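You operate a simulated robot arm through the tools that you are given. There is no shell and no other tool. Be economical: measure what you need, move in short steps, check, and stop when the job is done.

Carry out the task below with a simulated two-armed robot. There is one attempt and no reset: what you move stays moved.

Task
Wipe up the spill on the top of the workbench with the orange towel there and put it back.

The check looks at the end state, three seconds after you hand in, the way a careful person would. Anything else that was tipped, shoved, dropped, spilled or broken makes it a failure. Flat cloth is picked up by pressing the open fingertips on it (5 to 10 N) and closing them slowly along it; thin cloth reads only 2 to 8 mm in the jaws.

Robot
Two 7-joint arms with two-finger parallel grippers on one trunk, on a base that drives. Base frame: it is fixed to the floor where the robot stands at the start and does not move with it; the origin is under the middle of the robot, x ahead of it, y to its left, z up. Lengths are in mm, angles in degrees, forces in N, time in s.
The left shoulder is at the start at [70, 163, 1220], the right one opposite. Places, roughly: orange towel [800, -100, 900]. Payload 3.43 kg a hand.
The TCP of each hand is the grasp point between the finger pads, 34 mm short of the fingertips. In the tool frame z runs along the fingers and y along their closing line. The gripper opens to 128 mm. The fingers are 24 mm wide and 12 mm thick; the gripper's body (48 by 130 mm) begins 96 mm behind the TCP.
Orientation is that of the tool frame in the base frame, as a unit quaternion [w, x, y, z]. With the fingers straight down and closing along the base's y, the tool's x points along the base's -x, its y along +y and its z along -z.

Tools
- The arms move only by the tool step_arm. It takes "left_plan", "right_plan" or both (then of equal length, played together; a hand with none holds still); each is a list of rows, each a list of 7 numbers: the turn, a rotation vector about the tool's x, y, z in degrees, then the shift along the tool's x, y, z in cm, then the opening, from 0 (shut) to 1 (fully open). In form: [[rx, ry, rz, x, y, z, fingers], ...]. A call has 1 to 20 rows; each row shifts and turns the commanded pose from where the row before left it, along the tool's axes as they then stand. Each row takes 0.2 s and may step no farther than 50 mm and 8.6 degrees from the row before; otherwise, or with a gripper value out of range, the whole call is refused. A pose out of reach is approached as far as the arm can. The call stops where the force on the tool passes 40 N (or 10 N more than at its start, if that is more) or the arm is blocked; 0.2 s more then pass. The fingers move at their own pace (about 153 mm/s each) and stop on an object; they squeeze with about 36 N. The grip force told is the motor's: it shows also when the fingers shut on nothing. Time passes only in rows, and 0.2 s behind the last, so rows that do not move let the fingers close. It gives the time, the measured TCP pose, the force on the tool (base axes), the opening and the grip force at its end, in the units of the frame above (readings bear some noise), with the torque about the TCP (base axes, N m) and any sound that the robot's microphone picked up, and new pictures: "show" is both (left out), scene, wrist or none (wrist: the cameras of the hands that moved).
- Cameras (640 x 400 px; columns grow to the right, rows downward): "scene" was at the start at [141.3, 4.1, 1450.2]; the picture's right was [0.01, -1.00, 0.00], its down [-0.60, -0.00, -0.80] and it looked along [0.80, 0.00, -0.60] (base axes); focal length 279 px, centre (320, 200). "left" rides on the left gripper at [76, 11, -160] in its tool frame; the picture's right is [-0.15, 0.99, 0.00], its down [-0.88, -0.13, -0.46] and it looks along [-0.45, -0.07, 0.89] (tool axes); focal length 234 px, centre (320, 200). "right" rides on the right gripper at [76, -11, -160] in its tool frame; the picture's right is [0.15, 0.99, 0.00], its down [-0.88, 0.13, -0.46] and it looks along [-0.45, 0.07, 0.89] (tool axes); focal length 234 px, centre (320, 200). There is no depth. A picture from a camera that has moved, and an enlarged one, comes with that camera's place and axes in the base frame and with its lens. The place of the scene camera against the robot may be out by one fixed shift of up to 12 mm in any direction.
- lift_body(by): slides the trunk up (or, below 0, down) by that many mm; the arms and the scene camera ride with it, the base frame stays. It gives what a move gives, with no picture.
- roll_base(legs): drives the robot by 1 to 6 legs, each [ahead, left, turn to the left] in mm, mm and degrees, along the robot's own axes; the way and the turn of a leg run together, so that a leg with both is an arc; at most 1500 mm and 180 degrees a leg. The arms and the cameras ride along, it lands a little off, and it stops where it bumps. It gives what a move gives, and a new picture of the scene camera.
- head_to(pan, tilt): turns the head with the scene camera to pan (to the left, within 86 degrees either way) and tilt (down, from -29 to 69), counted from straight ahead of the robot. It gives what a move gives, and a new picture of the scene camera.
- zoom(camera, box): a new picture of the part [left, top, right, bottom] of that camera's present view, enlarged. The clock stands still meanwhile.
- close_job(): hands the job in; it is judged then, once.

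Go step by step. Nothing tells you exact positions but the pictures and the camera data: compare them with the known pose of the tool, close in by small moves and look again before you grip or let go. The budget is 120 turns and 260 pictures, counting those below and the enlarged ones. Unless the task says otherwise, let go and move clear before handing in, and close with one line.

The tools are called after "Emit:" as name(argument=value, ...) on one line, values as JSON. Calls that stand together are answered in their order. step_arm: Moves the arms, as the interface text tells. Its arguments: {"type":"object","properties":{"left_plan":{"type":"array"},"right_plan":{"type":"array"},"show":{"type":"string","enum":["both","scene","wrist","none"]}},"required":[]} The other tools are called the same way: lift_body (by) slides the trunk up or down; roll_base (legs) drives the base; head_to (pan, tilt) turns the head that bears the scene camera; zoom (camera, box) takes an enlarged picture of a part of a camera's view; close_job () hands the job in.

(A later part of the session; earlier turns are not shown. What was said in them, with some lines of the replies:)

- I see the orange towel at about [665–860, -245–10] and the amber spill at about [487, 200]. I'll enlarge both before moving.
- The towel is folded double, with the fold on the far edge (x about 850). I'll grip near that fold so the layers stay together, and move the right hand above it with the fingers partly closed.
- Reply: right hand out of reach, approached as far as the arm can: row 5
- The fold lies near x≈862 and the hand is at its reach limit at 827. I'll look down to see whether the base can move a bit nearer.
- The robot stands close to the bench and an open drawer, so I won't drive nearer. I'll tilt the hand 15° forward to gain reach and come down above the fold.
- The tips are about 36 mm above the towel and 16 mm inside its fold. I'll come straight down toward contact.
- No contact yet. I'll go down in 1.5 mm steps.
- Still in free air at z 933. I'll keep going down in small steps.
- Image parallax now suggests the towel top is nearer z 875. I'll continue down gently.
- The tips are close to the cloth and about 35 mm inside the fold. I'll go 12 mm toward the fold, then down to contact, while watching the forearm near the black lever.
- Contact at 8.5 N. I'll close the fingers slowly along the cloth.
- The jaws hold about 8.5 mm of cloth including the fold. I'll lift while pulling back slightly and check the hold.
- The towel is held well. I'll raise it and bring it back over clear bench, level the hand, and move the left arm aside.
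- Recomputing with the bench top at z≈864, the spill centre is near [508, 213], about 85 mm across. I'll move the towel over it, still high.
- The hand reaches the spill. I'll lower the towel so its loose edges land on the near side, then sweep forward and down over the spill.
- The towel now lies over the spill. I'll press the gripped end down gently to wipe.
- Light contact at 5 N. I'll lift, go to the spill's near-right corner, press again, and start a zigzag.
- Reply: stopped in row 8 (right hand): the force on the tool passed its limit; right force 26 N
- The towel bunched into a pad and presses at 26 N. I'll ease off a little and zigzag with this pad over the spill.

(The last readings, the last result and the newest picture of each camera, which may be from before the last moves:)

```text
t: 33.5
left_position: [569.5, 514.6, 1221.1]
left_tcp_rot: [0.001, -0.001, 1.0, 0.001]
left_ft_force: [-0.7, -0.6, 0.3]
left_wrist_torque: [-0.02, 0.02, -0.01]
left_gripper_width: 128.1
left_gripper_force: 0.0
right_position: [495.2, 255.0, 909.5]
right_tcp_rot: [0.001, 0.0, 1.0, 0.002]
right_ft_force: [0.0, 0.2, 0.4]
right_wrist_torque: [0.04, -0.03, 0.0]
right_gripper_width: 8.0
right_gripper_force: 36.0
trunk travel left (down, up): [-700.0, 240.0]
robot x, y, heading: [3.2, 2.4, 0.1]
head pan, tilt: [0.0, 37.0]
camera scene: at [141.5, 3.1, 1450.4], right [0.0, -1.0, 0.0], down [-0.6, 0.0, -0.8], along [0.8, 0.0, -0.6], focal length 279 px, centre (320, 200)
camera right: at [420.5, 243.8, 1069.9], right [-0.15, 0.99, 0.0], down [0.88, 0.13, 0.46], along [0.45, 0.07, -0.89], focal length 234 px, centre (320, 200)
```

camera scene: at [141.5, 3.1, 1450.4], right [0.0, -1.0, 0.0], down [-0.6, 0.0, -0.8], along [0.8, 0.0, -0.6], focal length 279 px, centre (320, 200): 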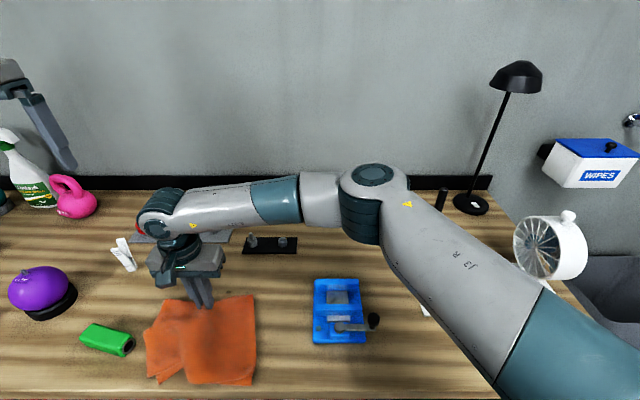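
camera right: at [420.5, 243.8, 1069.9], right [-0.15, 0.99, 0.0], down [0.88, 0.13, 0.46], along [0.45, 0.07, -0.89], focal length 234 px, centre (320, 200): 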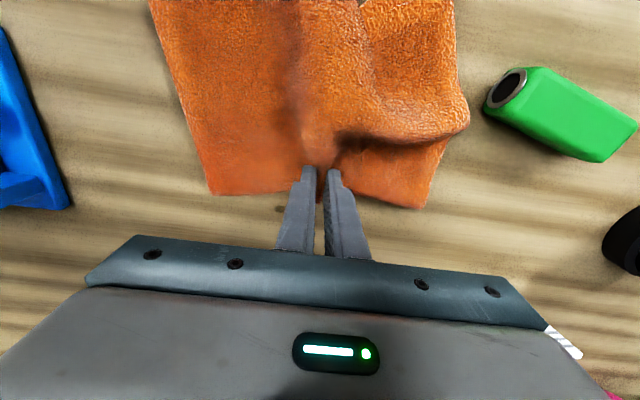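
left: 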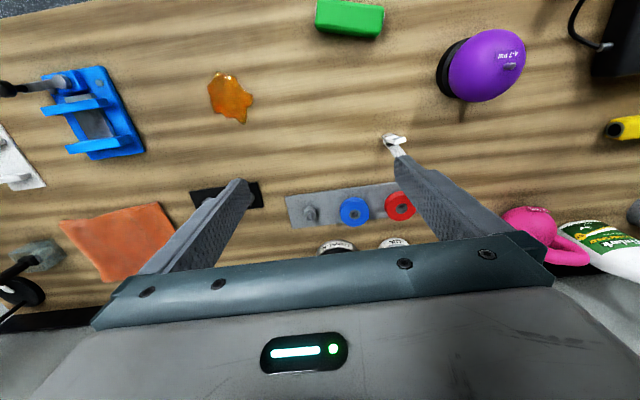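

The towel spread out again but pressure fell to nearly nothing. I'll lower 5 mm and continue the passes over the far half of the spill.

Emit:
step_arm(right_plan=[[0, 0, 0, 0, 0, 0.3, 0], [0, 0, 0, 0, 0, 0.2, 0], [0, 0, 0, 0, -2.7, 0, 0], [0, 0, 0, 0, -2.7, 0, 0], [0, 0, 0, 0, -2.7, 0, 0], [0, 0, 0, -2, 0, 0, 0], [0, 0, 0, 0, 2.5, 0, 0], [0, 0, 0, 0, 2.5, 0, 0], [0, 0, 0, 0, 2.5, 0, 0], [0, 0, 0, -2, 0, 0, 0], [0, 0, 0, 0, -2.5, 0, 0], [0, 0, 0, 0, -2.5, 0, 0], [0, 0, 0, 0, -2.5, 0, 0], [0, 0, 0, -2, 0, 0, 0], [0, 0, 0, 0, 2.5, 0, 0], [0, 0, 0, 0, 2.5, 0, 0], [0, 0, 0, 0, 2.5, 0, 0], [0, 0, 0, 0, 0, 0, 0]])

```text
t: 37.4
left_position: [570.3, 512.8, 1220.2]
left_tcp_rot: [-0.001, -0.001, 1.0, -0.001]
left_ft_force: [1.0, 0.4, 0.2]
left_wrist_torque: [0.01, 0.0, -0.01]
left_gripper_width: 128.2
left_gripper_force: 0.1
right_position: [556.6, 249.0, 903.6]
right_tcp_rot: [0.001, 0.0, 1.0, 0.003]
right_ft_force: [-0.4, -0.4, 0.9]
right_wrist_torque: [0.03, 0.0, -0.02]
right_gripper_width: 7.7
right_gripper_force: 36.5
trunk travel left (down, up): [-700.0, 240.0]
robot x, y, heading: [1.3, -0.1, -0.1]
head pan, tilt: [0.0, 37.0]
camera scene: at [141.3, 3.0, 1450.4], right [0.0, -1.0, 0.0], down [-0.6, 0.0, -0.8], along [0.8, 0.0, -0.6], focal length 279 px, centre (320, 200)
camera right: at [481.3, 236.8, 1065.0], right [-0.15, 0.99, 0.01], down [0.88, 0.13, 0.46], along [0.45, 0.07, -0.89], focal length 234 px, centre (320, 200)
```

scene: 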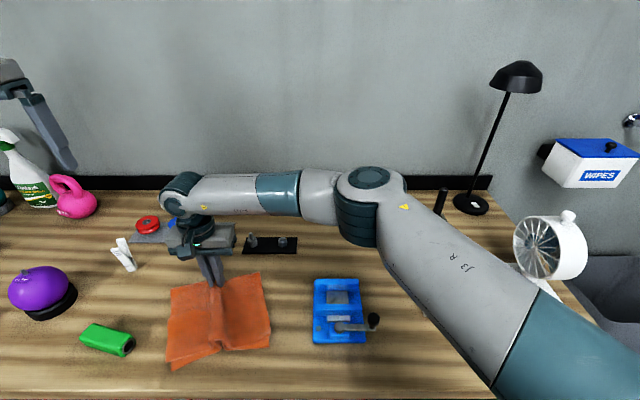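
right: 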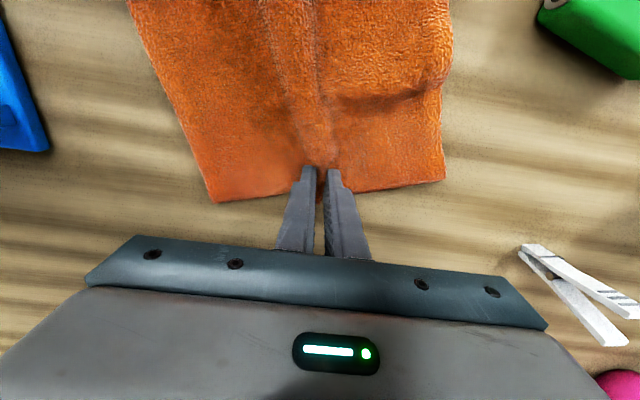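

Now I'll lift the towel clear toward +x and look at what remains of the spill.

Emit:
step_arm(right_plan=[[0, 0, 0, 0, 0, -4, 0], [0, 0, 0, 0, 0, -4.5, 0], [0, 0, 0, 0, 0, -4.5, 0], [0, 0, 0, 0, 0, -4.5, 0], [0, 0, 0, -2, 0, -4.5, 0], [0, 0, 0, -3, 0, -4, 0], [0, 0, 0, -3, 0, 0, 0], [0, 0, 0, 0, 0, 0, 0]])

Emit:
zoom(camera="scene", box=[130, 240, 340, 370])

```text
t: 39.1
left_position: [571.1, 513.6, 1220.5]
left_tcp_rot: [0.0, -0.001, 1.0, 0.0]
left_ft_force: [0.2, -0.1, -0.7]
left_wrist_torque: [-0.01, 0.0, 0.01]
left_gripper_width: 128.0
left_gripper_force: 0.2
right_position: [605.0, 247.3, 1165.8]
right_tcp_rot: [0.001, 0.0, 1.0, 0.002]
right_ft_force: [-0.5, 0.3, -0.7]
right_wrist_torque: [0.01, 0.01, -0.01]
right_gripper_width: 8.0
right_gripper_force: 35.7
right hand out of reach, approached as far as the arm can: row 7
trunk travel left (down, up): [-700.0, 240.0]
robot x, y, heading: [-2.2, 1.8, -0.3]
head pan, tilt: [0.0, 37.0]
camera scene: at [141.8, 3.8, 1450.4], right [0.0, -1.0, 0.0], down [-0.6, 0.0, -0.8], along [0.8, 0.0, -0.6], focal length 279 px, centre (320, 200)
camera right: at [529.6, 235.1, 1325.0], right [-0.15, 0.99, 0.01], down [0.88, 0.13, 0.46], along [0.45, 0.07, -0.89], focal length 234 px, centre (320, 200)
```

scene: 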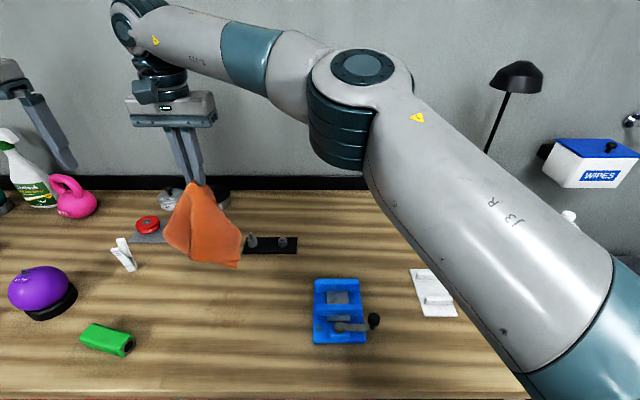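
right: 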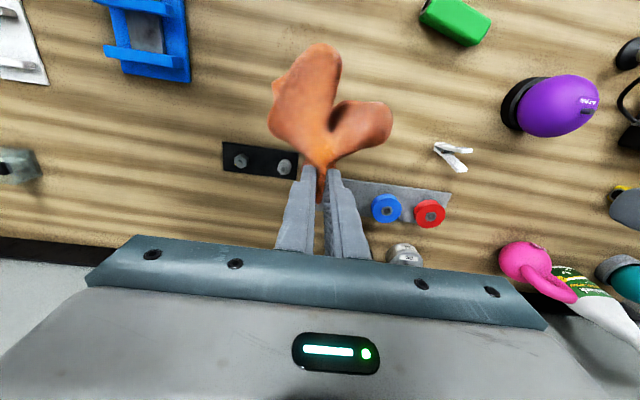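

```text
3.05 times, centred on (235, 305) of scene
camera zoom: at [141.8, 3.8, 1450.4], right [0.0, -1.0, 0.0], down [-0.6, 0.0, -0.8], along [0.8, 0.0, -0.6], focal length 850 px, centre (579, -120)
```

zoom: 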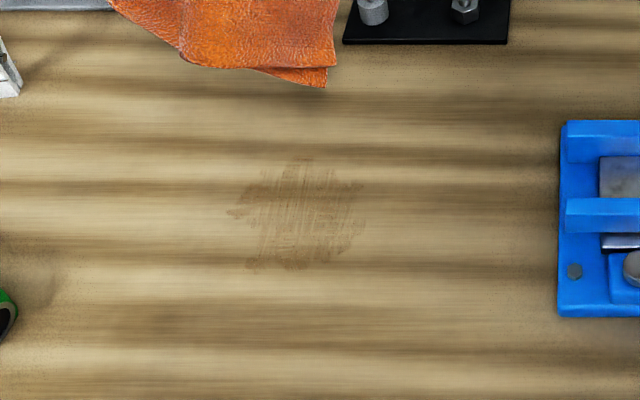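

Only a faint film is left, over about x 455–560 and y 165–270. I'll do a second, firmer wipe.

Emit:
step_arm(right_plan=[[0, 0, 0, 3.6, -2.1, 0, 0], [0, 0, 0, 3.6, -2.1, 0, 0], [0, 0, 0, 3.6, -2.1, 0, 0], [0, 0, 0, 3.6, -2.1, 0, 0], [0, 0, 0, 0, 0, 4, 0], [0, 0, 0, 0, 0, 4, 0], [0, 0, 0, 0, 0, 4, 0], [0, 0, 0, 0, 0, 4, 0], [0, 0, 0, 0, 0, 4, 0], [0, 0, 0, 0, 0, 3, 0], [0, 0, 0, 0, 0, 1, 0], [0, 0, 0, 0, 0, 0.5, 0], [0, 0, 0, 0, 0, 0, 0]])

```text
t: 42.0
left_position: [568.9, 514.7, 1220.7]
left_tcp_rot: [0.0, -0.001, 1.0, 0.0]
left_ft_force: [0.5, 0.8, -0.2]
left_wrist_torque: [-0.06, 0.0, 0.01]
left_gripper_width: 127.7
left_gripper_force: 0.0
right_position: [461.8, 162.5, 919.7]
right_tcp_rot: [0.002, 0.0, 1.0, 0.003]
right_ft_force: [-1.1, 0.5, 5.5]
right_wrist_torque: [0.05, 0.06, -0.01]
right_gripper_width: 8.0
right_gripper_force: 36.3
trunk travel left (down, up): [-700.0, 240.0]
robot x, y, heading: [1.4, -1.3, 0.1]
head pan, tilt: [0.0, 37.0]
camera scene: at [141.0, 3.8, 1450.5], right [0.0, -1.0, 0.0], down [-0.6, 0.0, -0.8], along [0.8, 0.0, -0.6], focal length 279 px, centre (320, 200)
camera right: at [386.4, 152.4, 1080.2], right [-0.15, 0.99, 0.0], down [0.88, 0.13, 0.46], along [0.45, 0.07, -0.89], focal length 234 px, centre (320, 200)
```

scene: 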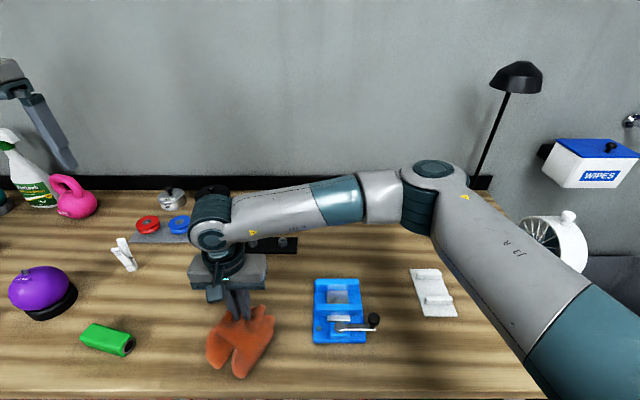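
right: 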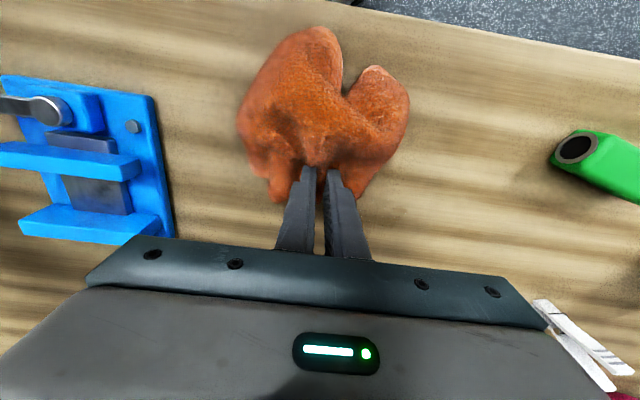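

Emit:
step_arm(right_plan=[[0, 0, 0, 0, 0, 0.4, 0], [0, 0, 0, 0, 2.6, 0.2, 0], [0, 0, 0, 0, 2.6, 0.2, 0], [0, 0, 0, 0, 2.6, 0.2, 0], [0, 0, 0, 0, 2.6, 0.1, 0], [0, 0, 0, -1.8, 0, 0.1, 0], [0, 0, 0, 0, -2.6, 0.1, 0], [0, 0, 0, 0, -2.6, 0.1, 0], [0, 0, 0, 0, -2.6, 0.1, 0], [0, 0, 0, 0, -2.6, 0, 0], [0, 0, 0, -1.8, 0, 0, 0], [0, 0, 0, 0, 2.6, 0, 0], [0, 0, 0, 0, 2.6, 0, 0], [0, 0, 0, 0, 2.6, 0, 0], [0, 0, 0, 0, 2.6, 0, 0], [0, 0, 0, 0, 0, 0, 0]], show="wrist")

```text
t: 44.0
left_position: [568.8, 512.6, 1222.6]
left_tcp_rot: [0.001, 0.0, 1.0, -0.001]
left_ft_force: [0.0, -0.4, 0.3]
left_wrist_torque: [-0.01, 0.02, 0.0]
left_gripper_width: 128.0
left_gripper_force: 0.1
right_position: [478.3, 194.2, 910.2]
right_tcp_rot: [0.003, 0.0, 1.0, 0.008]
right_ft_force: [-6.0, 0.8, 23.6]
right_wrist_torque: [0.21, 0.28, 0.04]
right_gripper_width: 7.7
right_gripper_force: 36.0
trunk travel left (down, up): [-700.0, 240.0]
robot x, y, heading: [-1.7, -1.5, 0.2]
head pan, tilt: [0.0, 37.0]
stopped in row 10 (right hand): the force on the tool passed its limit (the readings are from after the stop); the commanded pose is now the measured one
camera right: at [402.8, 179.8, 1069.4], right [-0.15, 0.99, 0.01], down [0.88, 0.12, 0.46], along [0.46, 0.08, -0.89], focal length 234 px, centre (320, 200)
```

right: 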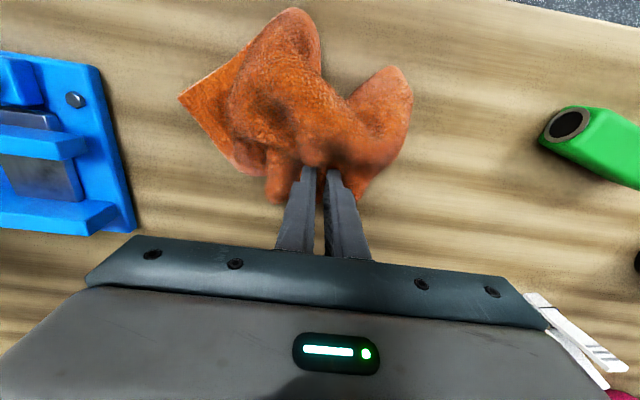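

Firm pressure; I'll ease 2 mm and continue the passes.

Emit:
step_arm(right_plan=[[0, 0, 0, 0, -1.5, -0.25, 0], [0, 0, 0, 0, -1.5, 0, 0], [0, 0, 0, -1.5, 0, 0, 0], [0, 0, 0, 0, 2.6, 0, 0], [0, 0, 0, 0, 2.6, 0, 0], [0, 0, 0, 0, 2.6, 0, 0], [0, 0, 0, 0, 2.4, 0, 0], [0, 0, 0, -1.8, 0, 0, 0], [0, 0, 0, 0, -2.6, 0, 0], [0, 0, 0, 0, -2.6, 0, 0], [0, 0, 0, 0, -2.6, 0, 0], [0, 0, 0, 0, -2.4, 0, 0], [0, 0, 0, 0, 0, 0, 0]], show="wrist")

```text
t: 46.8
left_position: [567.0, 515.6, 1220.8]
left_tcp_rot: [0.001, -0.001, 1.0, 0.001]
left_ft_force: [1.1, 0.4, -0.4]
left_wrist_torque: [-0.04, -0.05, 0.0]
left_gripper_width: 128.3
left_gripper_force: 0.0
right_position: [513.0, 163.8, 910.5]
right_tcp_rot: [0.002, 0.001, 1.0, 0.004]
right_ft_force: [0.0, 2.0, 19.0]
right_wrist_torque: [0.24, 0.04, -0.04]
right_gripper_width: 7.9
right_gripper_force: 35.8
trunk travel left (down, up): [-700.0, 240.0]
robot x, y, heading: [-0.6, -0.7, -0.3]
head pan, tilt: [0.0, 37.0]
camera right: at [436.9, 150.2, 1070.1], right [-0.15, 0.99, 0.01], down [0.88, 0.13, 0.46], along [0.46, 0.07, -0.89], focal length 234 px, centre (320, 200)
```

right: 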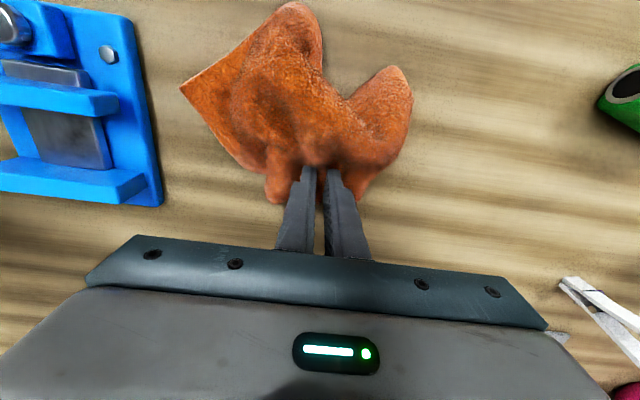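

Emit:
step_arm(right_plan=[[0, 0, 0, -1.8, 0, 0, 0], [0, 0, 0, 0, 2.6, 0, 0], [0, 0, 0, 0, 2.6, 0, 0], [0, 0, 0, 0, 2.6, 0, 0], [0, 0, 0, 0, 2.6, 0, 0], [0, 0, 0, -1.8, 0, 0, 0], [0, 0, 0, 0, -2.6, 0, 0], [0, 0, 0, 0, -2.6, 0, 0], [0, 0, 0, 0, -2.6, 0, 0], [0, 0, 0, 0, -2.6, 0, 0], [0, 0, 0, -1.8, 0, 0, 0], [0, 0, 0, 0, 2.6, 0, 0], [0, 0, 0, 0, 2.6, 0, 0], [0, 0, 0, 0, 2.6, 0, 0], [0, 0, 0, 0, 0, -4, 0], [0, 0, 0, 0, 0, -4.5, 0], [0, 0, 0, -1, 0, -4.5, 0], [0, 0, 0, -1, 0, -4.5, 0], [0, 0, 0, -1, 0, -4.5, 0], [0, 0, 0, 0, 0, -3, 0]], show="scene")

Emit:
zoom(camera="scene", box=[130, 240, 340, 370])

```text
t: 51.0
left_position: [570.4, 514.2, 1220.2]
left_tcp_rot: [0.0, -0.001, 1.0, 0.0]
left_ft_force: [-0.2, 0.3, 0.5]
left_wrist_torque: [-0.01, -0.03, -0.03]
left_gripper_width: 128.2
left_gripper_force: 0.1
right_position: [595.4, 239.2, 1160.9]
right_tcp_rot: [0.002, -0.001, 1.0, 0.004]
right_ft_force: [-0.1, 0.8, -0.9]
right_wrist_torque: [0.09, -0.06, 0.01]
right_gripper_width: 7.9
right_gripper_force: 36.7
trunk travel left (down, up): [-700.0, 240.0]
robot x, y, heading: [0.4, 2.2, -0.0]
head pan, tilt: [0.0, 37.0]
camera scene: at [141.0, 4.5, 1450.4], right [0.0, -1.0, 0.0], down [-0.6, 0.0, -0.8], along [0.8, 0.0, -0.6], focal length 279 px, centre (320, 200)
```

scene: 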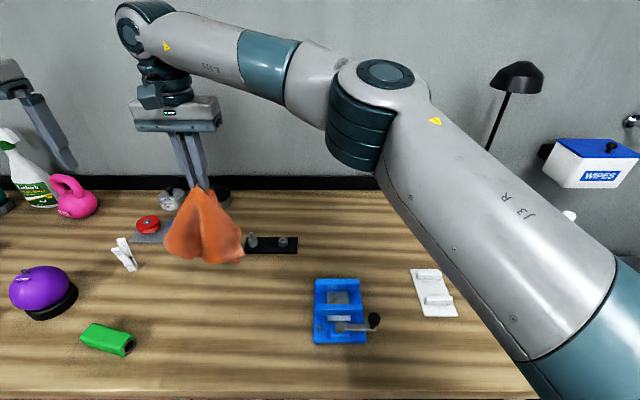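

```text
3.05 times, centred on (235, 305) of scene
camera zoom: at [141.0, 4.5, 1450.4], right [0.0, -1.0, 0.0], down [-0.6, 0.0, -0.8], along [0.8, 0.0, -0.6], focal length 850 px, centre (579, -120)
```

zoom: 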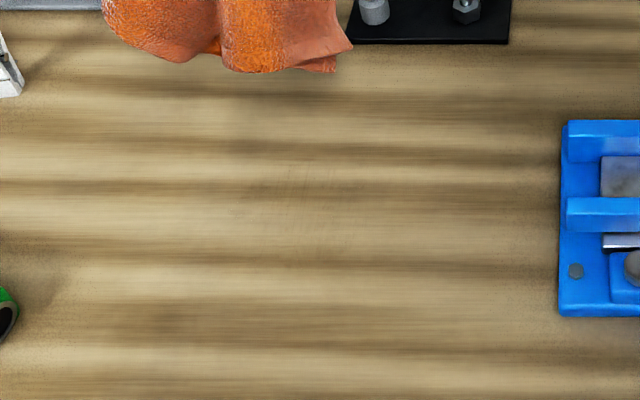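

The spill looks nearly gone. I'll enlarge that patch to be sure.

Emit:
zoom(camera="scene", box=[190, 280, 270, 340])

```text
6.67 times, centred on (230, 310) of scene
camera zoom: at [141.0, 4.5, 1450.4], right [0.0, -1.0, 0.0], down [-0.6, 0.0, -0.8], along [0.8, 0.0, -0.6], focal length 1859 px, centre (920, -533)
```

zoom: 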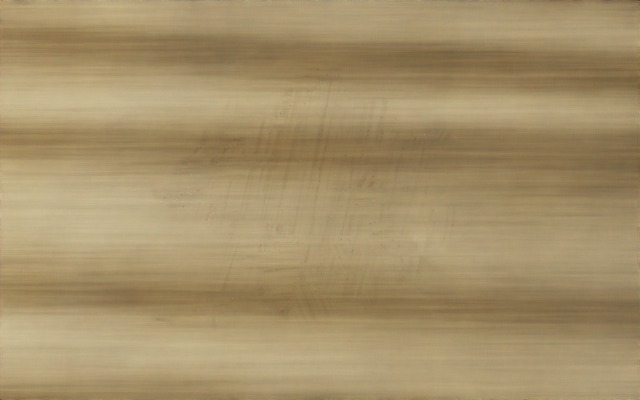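

A very faint trace remains, so I'll do one more full wipe the same way.

Emit:
step_arm(right_plan=[[0, 0, 0, 3.35, -1.9, 0, 0], [0, 0, 0, 3.35, -1.9, 0, 0], [0, 0, 0, 3.35, -1.9, 0, 0], [0, 0, 0, 3.35, -1.9, 0, 0], [0, 0, 0, 0, 0, 4, 0], [0, 0, 0, 0, 0, 4, 0], [0, 0, 0, 0, 0, 4, 0], [0, 0, 0, 0, 0, 4, 0], [0, 0, 0, 0, 0, 4, 0], [0, 0, 0, 0, 0, 3, 0], [0, 0, 0, 0, 0, 1.2, 0], [0, 0, 0, 0, 2.6, 0.2, 0], [0, 0, 0, 0, 2.6, 0.2, 0], [0, 0, 0, 0, 2.6, 0.1, 0], [0, 0, 0, 0, 2.6, 0.1, 0], [0, 0, 0, -1.5, 0, 0, 0], [0, 0, 0, 0, 0, 0, 0]], show="wrist")

```text
t: 54.6
left_position: [567.4, 514.0, 1221.1]
left_tcp_rot: [0.001, -0.001, 1.0, 0.0]
left_ft_force: [-0.6, -0.1, -0.4]
left_wrist_torque: [0.02, 0.0, 0.0]
left_gripper_width: 127.9
left_gripper_force: 0.2
right_position: [477.3, 269.1, 912.0]
right_tcp_rot: [0.003, -0.001, 1.0, 0.005]
right_ft_force: [-3.8, 0.3, 11.6]
right_wrist_torque: [0.13, 0.18, 0.02]
right_gripper_width: 7.5
right_gripper_force: 35.9
trunk travel left (down, up): [-700.0, 240.0]
robot x, y, heading: [0.2, 1.8, -0.1]
head pan, tilt: [0.0, 37.0]
camera right: at [401.2, 256.3, 1072.4], right [-0.15, 0.99, 0.01], down [0.88, 0.13, 0.46], along [0.46, 0.08, -0.89], focal length 234 px, centre (320, 200)
```

right: 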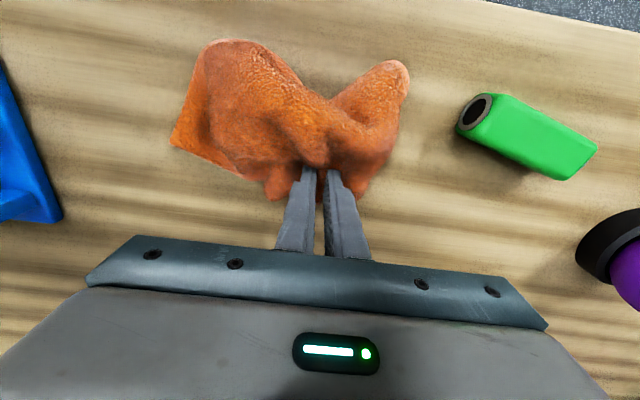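

Emit:
step_arm(right_plan=[[0, 0, 0, 0, -2.6, 0, 0], [0, 0, 0, 0, -2.6, 0, 0], [0, 0, 0, 0, -2.6, 0, 0], [0, 0, 0, 0, -2.6, 0, 0], [0, 0, 0, -1.5, 0, 0, 0], [0, 0, 0, 0, 2.6, 0, 0], [0, 0, 0, 0, 2.6, 0, 0], [0, 0, 0, 0, 2.6, 0, 0], [0, 0, 0, 0, 2.6, 0, 0], [0, 0, 0, -1.5, 0, 0, 0], [0, 0, 0, 0, -2.6, 0, 0], [0, 0, 0, 0, -2.6, 0, 0], [0, 0, 0, 0, -2.6, 0, 0], [0, 0, 0, 0, -2.6, 0, 0], [0, 0, 0, 0, 0, 0, 0]], show="none")

Emit:
step_arm(right_plan=[[0, 0, 0, -1.5, 0, 0, 0], [0, 0, 0, 0, 2.6, 0, 0], [0, 0, 0, 0, 2.6, 0, 0], [0, 0, 0, 0, 2.6, 0, 0], [0, 0, 0, 0, 2.6, 0, 0], [0, 0, 0, -1.5, 0, 0, 0], [0, 0, 0, 0, -2.6, 0, 0], [0, 0, 0, 0, -2.6, 0, 0], [0, 0, 0, 0, -2.6, 0, 0], [0, 0, 0, 0, -2.6, 0, 0], [0, 0, 0, -1.5, 0, 0, 0], [0, 0, 0, 0, 2.6, 0, 0], [0, 0, 0, 0, 2.6, 0, 0], [0, 0, 0, 0, 2.6, 0, 0], [0, 0, 0, 0, 0, 0, 0]], show="none")

Emit:
step_arm(right_plan=[[0, 0, 0, 0, 0, -4, 0], [0, 0, 0, 0, 0, -4.5, 0], [0, 0, 0, -1, 0, -4.5, 0], [0, 0, 0, -1, 0, -4.5, 0], [0, 0, 0, -1, 0, -4.5, 0], [0, 0, 0, 0, 0, -3.5, 0]], show="wrist")

Emit:
zoom(camera="scene", box=[190, 275, 280, 340])

```text
t: 57.8
left_position: [567.6, 515.1, 1220.8]
left_tcp_rot: [0.0, 0.0, 1.0, 0.0]
left_ft_force: [1.1, 0.4, -0.1]
left_wrist_torque: [-0.05, -0.03, 0.0]
left_gripper_width: 128.0
left_gripper_force: 0.0
right_position: [508.9, 163.2, 910.3]
right_tcp_rot: [0.003, 0.0, 1.0, 0.005]
right_ft_force: [0.8, -0.2, 13.7]
right_wrist_torque: [0.08, 0.08, -0.03]
right_gripper_width: 7.7
right_gripper_force: 35.7
trunk travel left (down, up): [-700.0, 240.0]
robot x, y, heading: [0.6, -0.8, -0.0]
head pan, tilt: [0.0, 37.0]
```

```text
t: 61.0
left_position: [569.1, 513.3, 1223.2]
left_tcp_rot: [0.0, -0.001, 1.0, 0.0]
left_ft_force: [-0.6, -0.1, -0.2]
left_wrist_torque: [0.01, 0.02, -0.03]
left_gripper_width: 127.9
left_gripper_force: 0.0
right_position: [552.8, 243.1, 913.4]
right_tcp_rot: [0.003, 0.001, 1.0, 0.006]
right_ft_force: [-0.1, -0.3, 8.1]
right_wrist_torque: [0.08, 0.04, -0.01]
right_gripper_width: 7.9
right_gripper_force: 35.9
trunk travel left (down, up): [-700.0, 240.0]
robot x, y, heading: [0.6, -0.0, 0.1]
head pan, tilt: [0.0, 37.0]
```

```text
t: 62.4
left_position: [569.9, 515.0, 1222.2]
left_tcp_rot: [-0.001, -0.001, 1.0, 0.001]
left_ft_force: [0.4, 0.0, 0.6]
left_wrist_torque: [0.01, 0.02, 0.03]
left_gripper_width: 127.8
left_gripper_force: 0.1
right_position: [581.0, 241.1, 1168.8]
right_tcp_rot: [0.003, -0.001, 1.0, 0.005]
right_ft_force: [-1.1, -0.1, -0.2]
right_wrist_torque: [0.06, -0.04, -0.01]
right_gripper_width: 7.8
right_gripper_force: 36.2
trunk travel left (down, up): [-700.0, 240.0]
robot x, y, heading: [-4.0, 1.9, 0.1]
head pan, tilt: [0.0, 37.0]
camera right: at [505.2, 228.2, 1327.7], right [-0.15, 0.99, 0.01], down [0.88, 0.13, 0.46], along [0.45, 0.08, -0.89], focal length 234 px, centre (320, 200)
```

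right: 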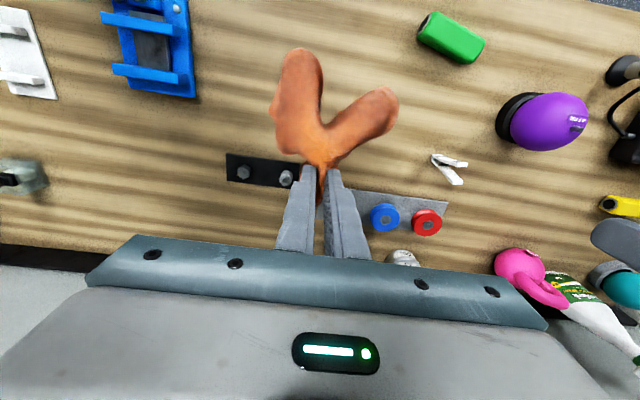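

```text
6.15 times, centred on (235, 308) of scene
camera zoom: at [140.7, 4.4, 1450.4], right [0.0, -1.0, 0.0], down [-0.6, 0.0, -0.8], along [0.8, 0.0, -0.6], focal length 1716 px, centre (843, -462)
```

zoom: 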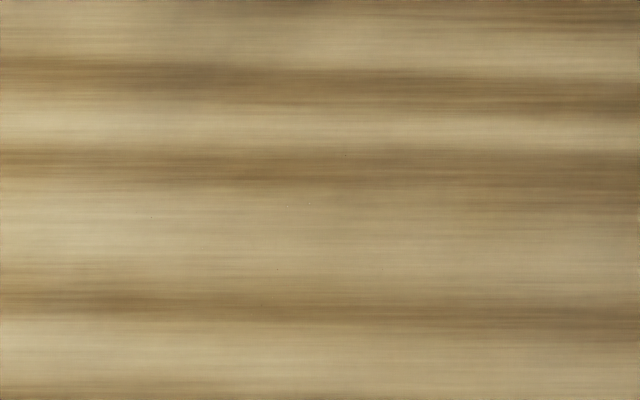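

The bench is clean there. I'll carry the towel back above its old place by the same high route.

Emit:
step_arm(right_plan=[[0, 0, 0, -1.3, -4.4, -0.3, 0], [0, 0, 0, -1.3, -4.5, -0.3, 0], [0, 0, 0, -1.3, -4.5, -0.3, 0], [0, 0, 0, -1.3, -4.5, -0.3, 0], [0, 0, 0, -1.3, -4.5, 0, 0], [0, 0, 0, -1.3, -4.5, 0, 0], [0, 0, 0, -1.3, -4.5, 0, 0], [0, 0, 0, -1.3, -4.5, 0, 0], [0, 0, 0, 0, 0, 0, 0]])

```text
t: 64.4
left_position: [569.3, 514.7, 1219.9]
left_tcp_rot: [0.0, 0.0, 1.0, -0.001]
left_ft_force: [0.8, 0.3, 0.5]
left_wrist_torque: [-0.03, -0.02, 0.0]
left_gripper_width: 127.7
left_gripper_force: 0.1
right_position: [685.7, -118.2, 1174.7]
right_tcp_rot: [0.001, 0.0, 1.0, 0.005]
right_ft_force: [0.0, 0.7, -0.3]
right_wrist_torque: [0.01, 0.01, -0.02]
right_gripper_width: 7.9
right_gripper_force: 36.1
trunk travel left (down, up): [-700.0, 240.0]
robot x, y, heading: [-0.7, -1.8, 0.1]
head pan, tilt: [0.0, 37.0]
camera scene: at [141.6, 5.3, 1450.4], right [0.0, -1.0, 0.0], down [-0.6, 0.0, -0.8], along [0.8, 0.0, -0.6], focal length 279 px, centre (320, 200)
camera right: at [610.6, -131.4, 1336.0], right [-0.15, 0.99, 0.01], down [0.88, 0.13, 0.46], along [0.45, 0.08, -0.89], focal length 234 px, centre (320, 200)
```

scene: 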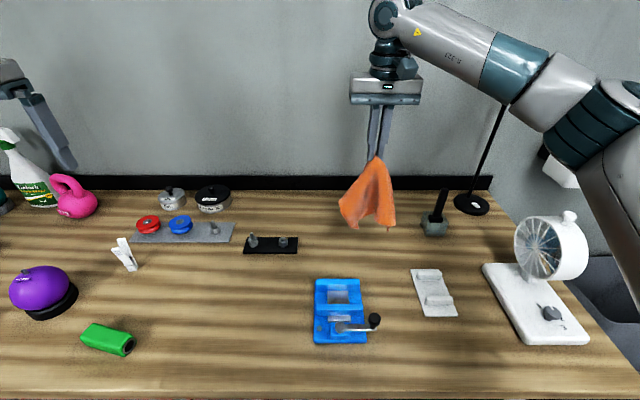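
right: 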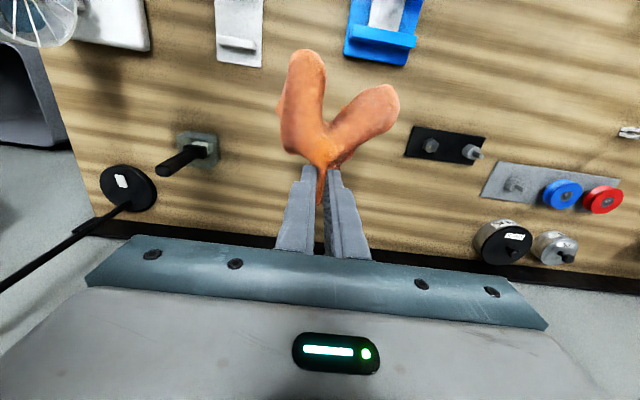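

I'll lower until the loose edges touch at the towel's near side, tilt the hand as at the grasp, and sweep forward and down to lay it flat.

Emit:
step_arm(right_plan=[[0, 0, 0, 0.5, -0.15, 4.5, 0], [0, 0, 0, 0.5, -0.15, 4.5, 0], [0, -7.5, 0, 0, 0, 0, 0], [0, -7.5, 0, 0, 0, 0, 0], [0, 0, 0, -2.34, 0, 2.08, 0], [0, 0, 0, -2.34, 0, 2.08, 0], [0, 0, 0, -2.34, 0, 2.08, 0], [0, 0, 0, -1.28, 0, 2.93, 0], [0, 0, 0, -1.28, 0, 2.93, 0], [0, 0, 0, -1.28, 0, 2.93, 0], [0, 0, 0, -0.53, 0, 3.04, 0], [0, 0, 0, 0, 0, 0, 0]])

```text
t: 67.0
left_position: [569.9, 514.6, 1221.5]
left_tcp_rot: [0.0, -0.001, 1.0, 0.001]
left_ft_force: [0.8, 0.2, 0.1]
left_wrist_torque: [0.02, -0.02, -0.02]
left_gripper_width: 128.3
left_gripper_force: 0.0
right_position: [833.3, -119.7, 941.4]
right_tcp_rot: [0.133, 0.0, 0.991, 0.005]
right_ft_force: [-0.1, -0.3, -0.2]
right_wrist_torque: [0.03, 0.0, 0.01]
right_gripper_width: 8.1
right_gripper_force: 35.9
trunk travel left (down, up): [-700.0, 240.0]
robot x, y, heading: [3.5, -6.2, 0.2]
head pan, tilt: [0.0, 37.0]
camera scene: at [140.8, 3.8, 1450.5], right [0.0, -1.0, 0.0], down [-0.6, 0.0, -0.8], along [0.8, 0.0, -0.6], focal length 279 px, centre (320, 200)
camera right: at [719.7, -131.1, 1076.1], right [-0.14, 0.99, -0.03], down [0.73, 0.12, 0.67], along [0.67, 0.08, -0.74], focal length 234 px, centre (320, 200)
```

scene: 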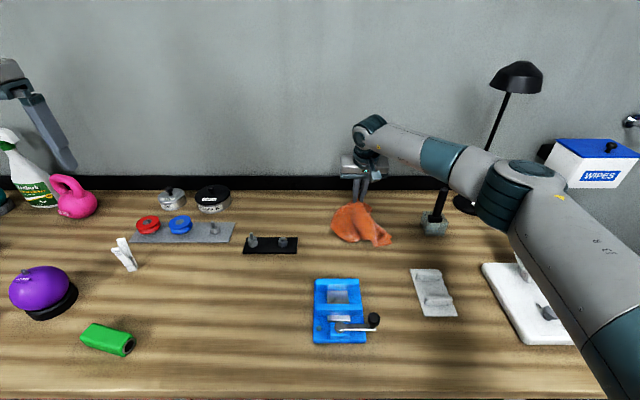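
right: 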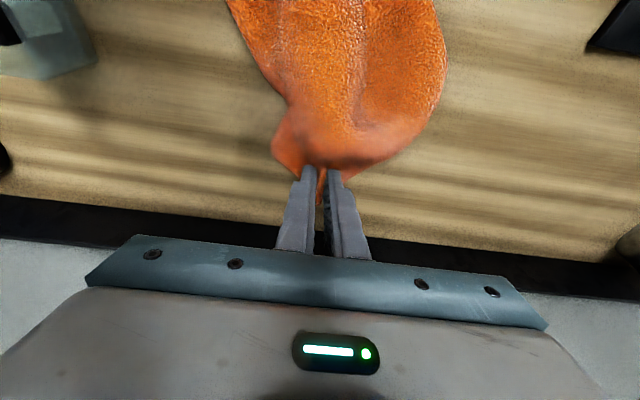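

The towel lies narrow. The side-to-side motion spread it well before, so I'll back up a little and zigzag gently forward with light contact.

Emit:
step_arm(right_plan=[[0, 0, 0, 2.77, 0, -1.26, 0], [0, 0, 0, 2.77, 0, -1.26, 0], [0, 0, 0, 0.52, 0, 1.93, 0], [0, 0, 0, 0.52, 0, 1.93, 0], [0, 0, 0, 0, 1.75, 0, 0], [0, 0, 0, 0, 1.75, 0, 0], [0, 0, 0, -1.93, 0, 0.52, 0], [0, 0, 0, 0, -2.3, 0, 0], [0, 0, 0, 0, -2.3, 0, 0], [0, 0, 0, 0, -2.3, 0, 0], [0, 0, 0, -1.93, 0, 0.52, 0], [0, 0, 0, 0, 2.3, 0, 0], [0, 0, 0, 0, 2.3, 0, 0], [0, 0, 0, 0, 2.3, 0, 0], [0, 0, 0, -1.93, 0, 0.52, 0], [0, 0, 0, 0, -1.8, 0, 0], [0, 0, 0, 0, -1.7, 0, 0], [0, 0, 0, 0, 0, 0, 0]])

```text
t: 70.8
left_position: [569.3, 515.2, 1219.6]
left_tcp_rot: [0.0, -0.001, 1.0, 0.0]
left_ft_force: [0.1, 0.1, 0.1]
left_wrist_torque: [0.0, -0.02, 0.01]
left_gripper_width: 127.8
left_gripper_force: 0.1
right_position: [834.5, -117.9, 911.8]
right_tcp_rot: [0.131, 0.0, 0.991, 0.005]
right_ft_force: [0.3, -0.1, 0.9]
right_wrist_torque: [0.03, 0.0, -0.01]
right_gripper_width: 7.7
right_gripper_force: 36.3
trunk travel left (down, up): [-700.0, 240.0]
robot x, y, heading: [-1.5, -1.1, 0.3]
head pan, tilt: [0.0, 37.0]
camera scene: at [141.7, 4.8, 1450.4], right [0.0, -1.0, 0.0], down [-0.6, 0.0, -0.8], along [0.8, 0.0, -0.6], focal length 279 px, centre (320, 200)
camera right: at [719.9, -130.6, 1046.1], right [-0.14, 0.99, -0.03], down [0.73, 0.12, 0.67], along [0.67, 0.07, -0.74], focal length 234 px, centre (320, 200)
```

scene: 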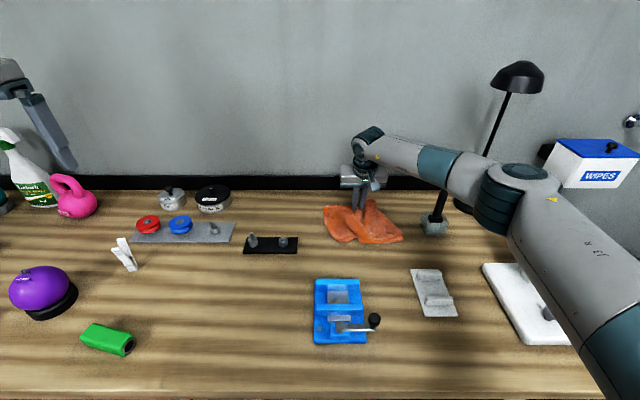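
right: 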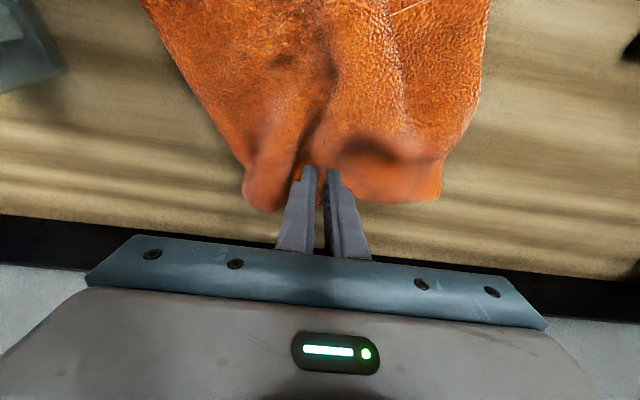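

Better spread, though the right far corner is curled under. I'll make one more sideways pass while drawing forward to the original spot.

Emit:
step_arm(right_plan=[[0, 0, 0, 0.1, 2, 0.4, 0], [0, 0, 0, 0, 2, 0, 0], [0, 0, 0, -0.58, 0, 0.155, 0], [0, 0, 0, 0, -2.5, 0, 0], [0, 0, 0, 0, -2.5, 0, 0], [0, 0, 0, 0, -2.5, 0, 0], [0, 0, 0, -0.58, 0, 0.155, 0], [0, 0, 0, 0, 1.7, 0, 0], [0, 0, 0, 0, 1.7, 0, 0], [0, 0, 0, 0, 0, 0, 0]])

```text
t: 73.0
left_position: [570.1, 514.2, 1221.0]
left_tcp_rot: [0.001, -0.002, 1.0, 0.0]
left_ft_force: [-0.9, 0.2, 0.5]
left_wrist_torque: [0.0, 0.0, -0.02]
left_gripper_width: 128.0
left_gripper_force: 0.0
right_position: [847.1, -119.7, 908.2]
right_tcp_rot: [0.132, 0.0, 0.991, 0.006]
right_ft_force: [0.3, -0.1, 1.2]
right_wrist_torque: [0.0, 0.01, -0.02]
right_gripper_width: 8.3
right_gripper_force: 36.0
trunk travel left (down, up): [-700.0, 240.0]
robot x, y, heading: [-2.9, -2.8, -0.1]
head pan, tilt: [0.0, 37.0]
camera scene: at [141.5, 3.7, 1450.4], right [0.0, -1.0, 0.0], down [-0.6, 0.0, -0.8], along [0.8, 0.0, -0.6], focal length 279 px, centre (320, 200)
camera right: at [731.6, -132.1, 1041.9], right [-0.14, 0.99, -0.03], down [0.73, 0.12, 0.67], along [0.67, 0.07, -0.74], focal length 234 px, centre (320, 200)
```

scene: 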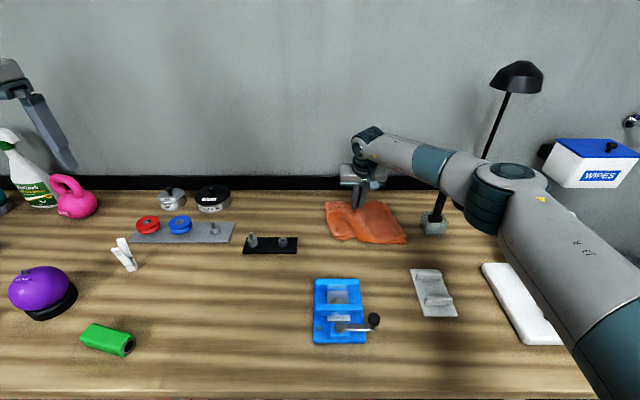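
right: 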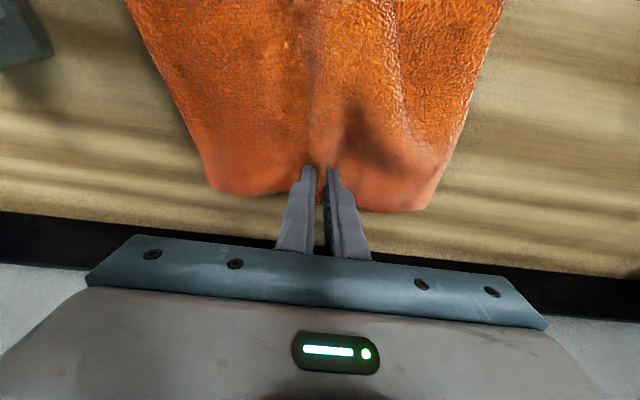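

It is now almost as it started and in place. I'll lower to light contact and open slowly, which spreads the pinch back out.

Emit:
step_arm(right_plan=[[0, 0, 0, 0.05, 0, 0.2, 0], [0, 0, 0, 0.05, 0, 0.2, 0], [0, 0, 0, 0.05, 0, 0.2, 0], [0, 0, 0, 0, 0, 0, 0.06], [0, 0, 0, 0, 0, 0, 0.1], [0, 0, 0, 0, 0, 0, 0.14], [0, 0, 0, 0, 0, 0, 0.18], [0, 0, 0, 0, 0, 0, 0.22], [0, 0, 0, 0, 0, 0, 0.26], [0, 0, 0, 0, 0, 0, 0.3], [0, 0, 0, 0, 0, 0, 0.34], [0, 0, 0, 0, 0, 0, 0.34]], show="wrist")

```text
t: 75.6
left_position: [569.6, 514.2, 1221.0]
left_tcp_rot: [0.001, -0.001, 1.0, -0.001]
left_ft_force: [0.4, -0.7, 0.4]
left_wrist_torque: [0.0, -0.03, -0.02]
left_gripper_width: 127.9
left_gripper_force: 0.0
right_position: [845.6, -119.5, 901.1]
right_tcp_rot: [0.133, 0.0, 0.991, 0.004]
right_ft_force: [0.5, 0.5, 5.4]
right_wrist_torque: [0.04, 0.03, 0.01]
right_gripper_width: 42.6
right_gripper_force: 0.1
trunk travel left (down, up): [-700.0, 240.0]
robot x, y, heading: [-0.5, 3.3, -0.1]
head pan, tilt: [0.0, 37.0]
camera right: at [731.6, -132.1, 1036.4], right [-0.14, 0.99, -0.03], down [0.73, 0.12, 0.67], along [0.67, 0.07, -0.74], focal length 234 px, centre (320, 200)
```

right: 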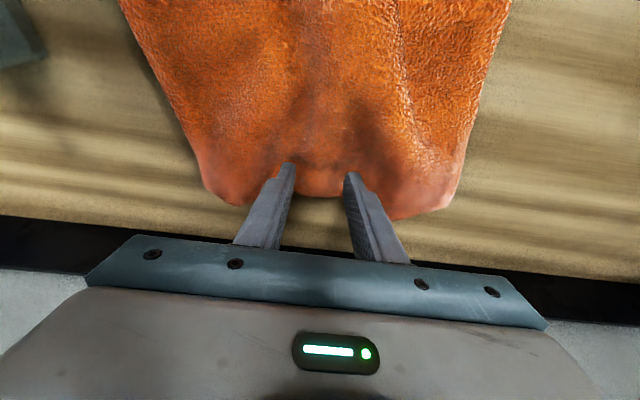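

Released and flat. I'll lift straight up and withdraw.

Emit:
step_arm(right_plan=[[0, 0, 0, -0.26, 0, -0.97, 0.34], [0, 0, 0, -0.52, 0, -1.93, 0.34], [0, 0, 0, -0.78, 0, -2.9, 0.34], [0, 0, 0, -0.78, 0, -2.9, 0.34], [0, 0, 0, 0, 0, -3.5, 0.34], [0, 0, 0, 2.1, 0, -3.7, 0.34], [0, 0, 0, 2.1, -2, -3.7, 0.34], [0, 0, 0, 2.1, -3, -2, 0.34], [0, 7.5, 0, 2.1, -3, 0, 0.34], [0, 7.5, 0, 2.1, -3, 0, 0.34], [0, 0, 0, 0, 0, 0, 0.34]], show="scene")

Emit:
zoom(camera="scene", box=[180, 180, 440, 345])

```text
t: 78.0
left_position: [570.1, 515.0, 1220.1]
left_tcp_rot: [0.0, 0.0, 1.0, 0.0]
left_ft_force: [0.0, 0.3, -0.1]
left_wrist_torque: [0.04, 0.01, -0.02]
left_gripper_width: 128.0
left_gripper_force: 0.0
right_position: [708.9, -230.6, 1089.8]
right_tcp_rot: [0.002, 0.0, 1.0, 0.005]
right_ft_force: [1.1, 0.2, -0.8]
right_wrist_torque: [-0.02, 0.0, -0.04]
right_gripper_width: 43.6
right_gripper_force: 0.1
trunk travel left (down, up): [-700.0, 240.0]
robot x, y, heading: [-1.9, 1.4, -0.3]
head pan, tilt: [0.0, 37.0]
camera scene: at [141.3, 4.5, 1450.5], right [0.0, -1.0, 0.0], down [-0.6, 0.0, -0.8], along [0.8, 0.0, -0.6], focal length 279 px, centre (320, 200)
```

scene: 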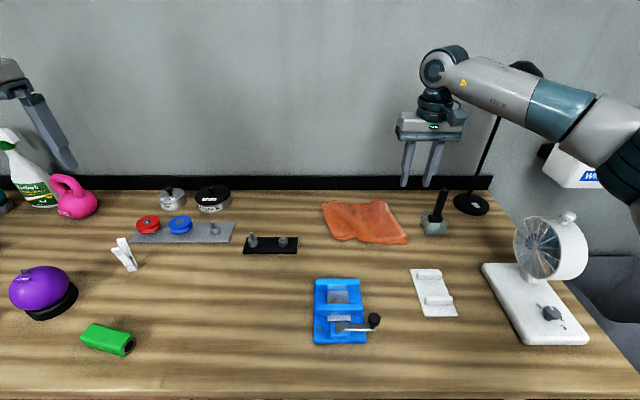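

```text
2.42 times, centred on (310, 262) of scene
camera zoom: at [141.3, 4.5, 1450.5], right [0.0, -1.0, 0.0], down [-0.6, 0.0, -0.8], along [0.8, 0.0, -0.6], focal length 676 px, centre (344, 48)
```

zoom: 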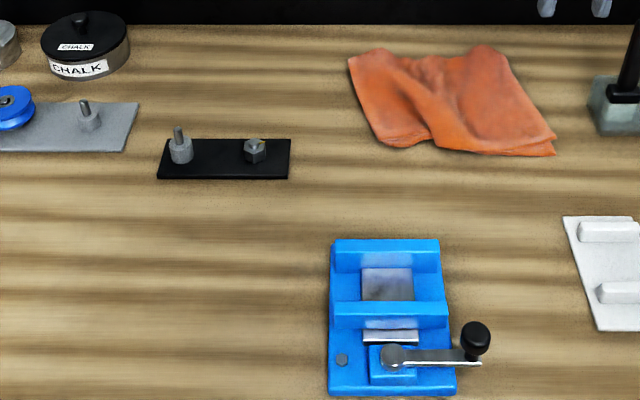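

The spill is gone, the towel lies folded over its old spot with slight creases, and nothing else has moved. Both hands are clear, so I'll hand in.

Emit:
close_job()

```text
The job is handed in.
```

I wiped up the spill with the orange towel and put the towel back in its place, slightly creased; nothing else on the bench was disturbed.
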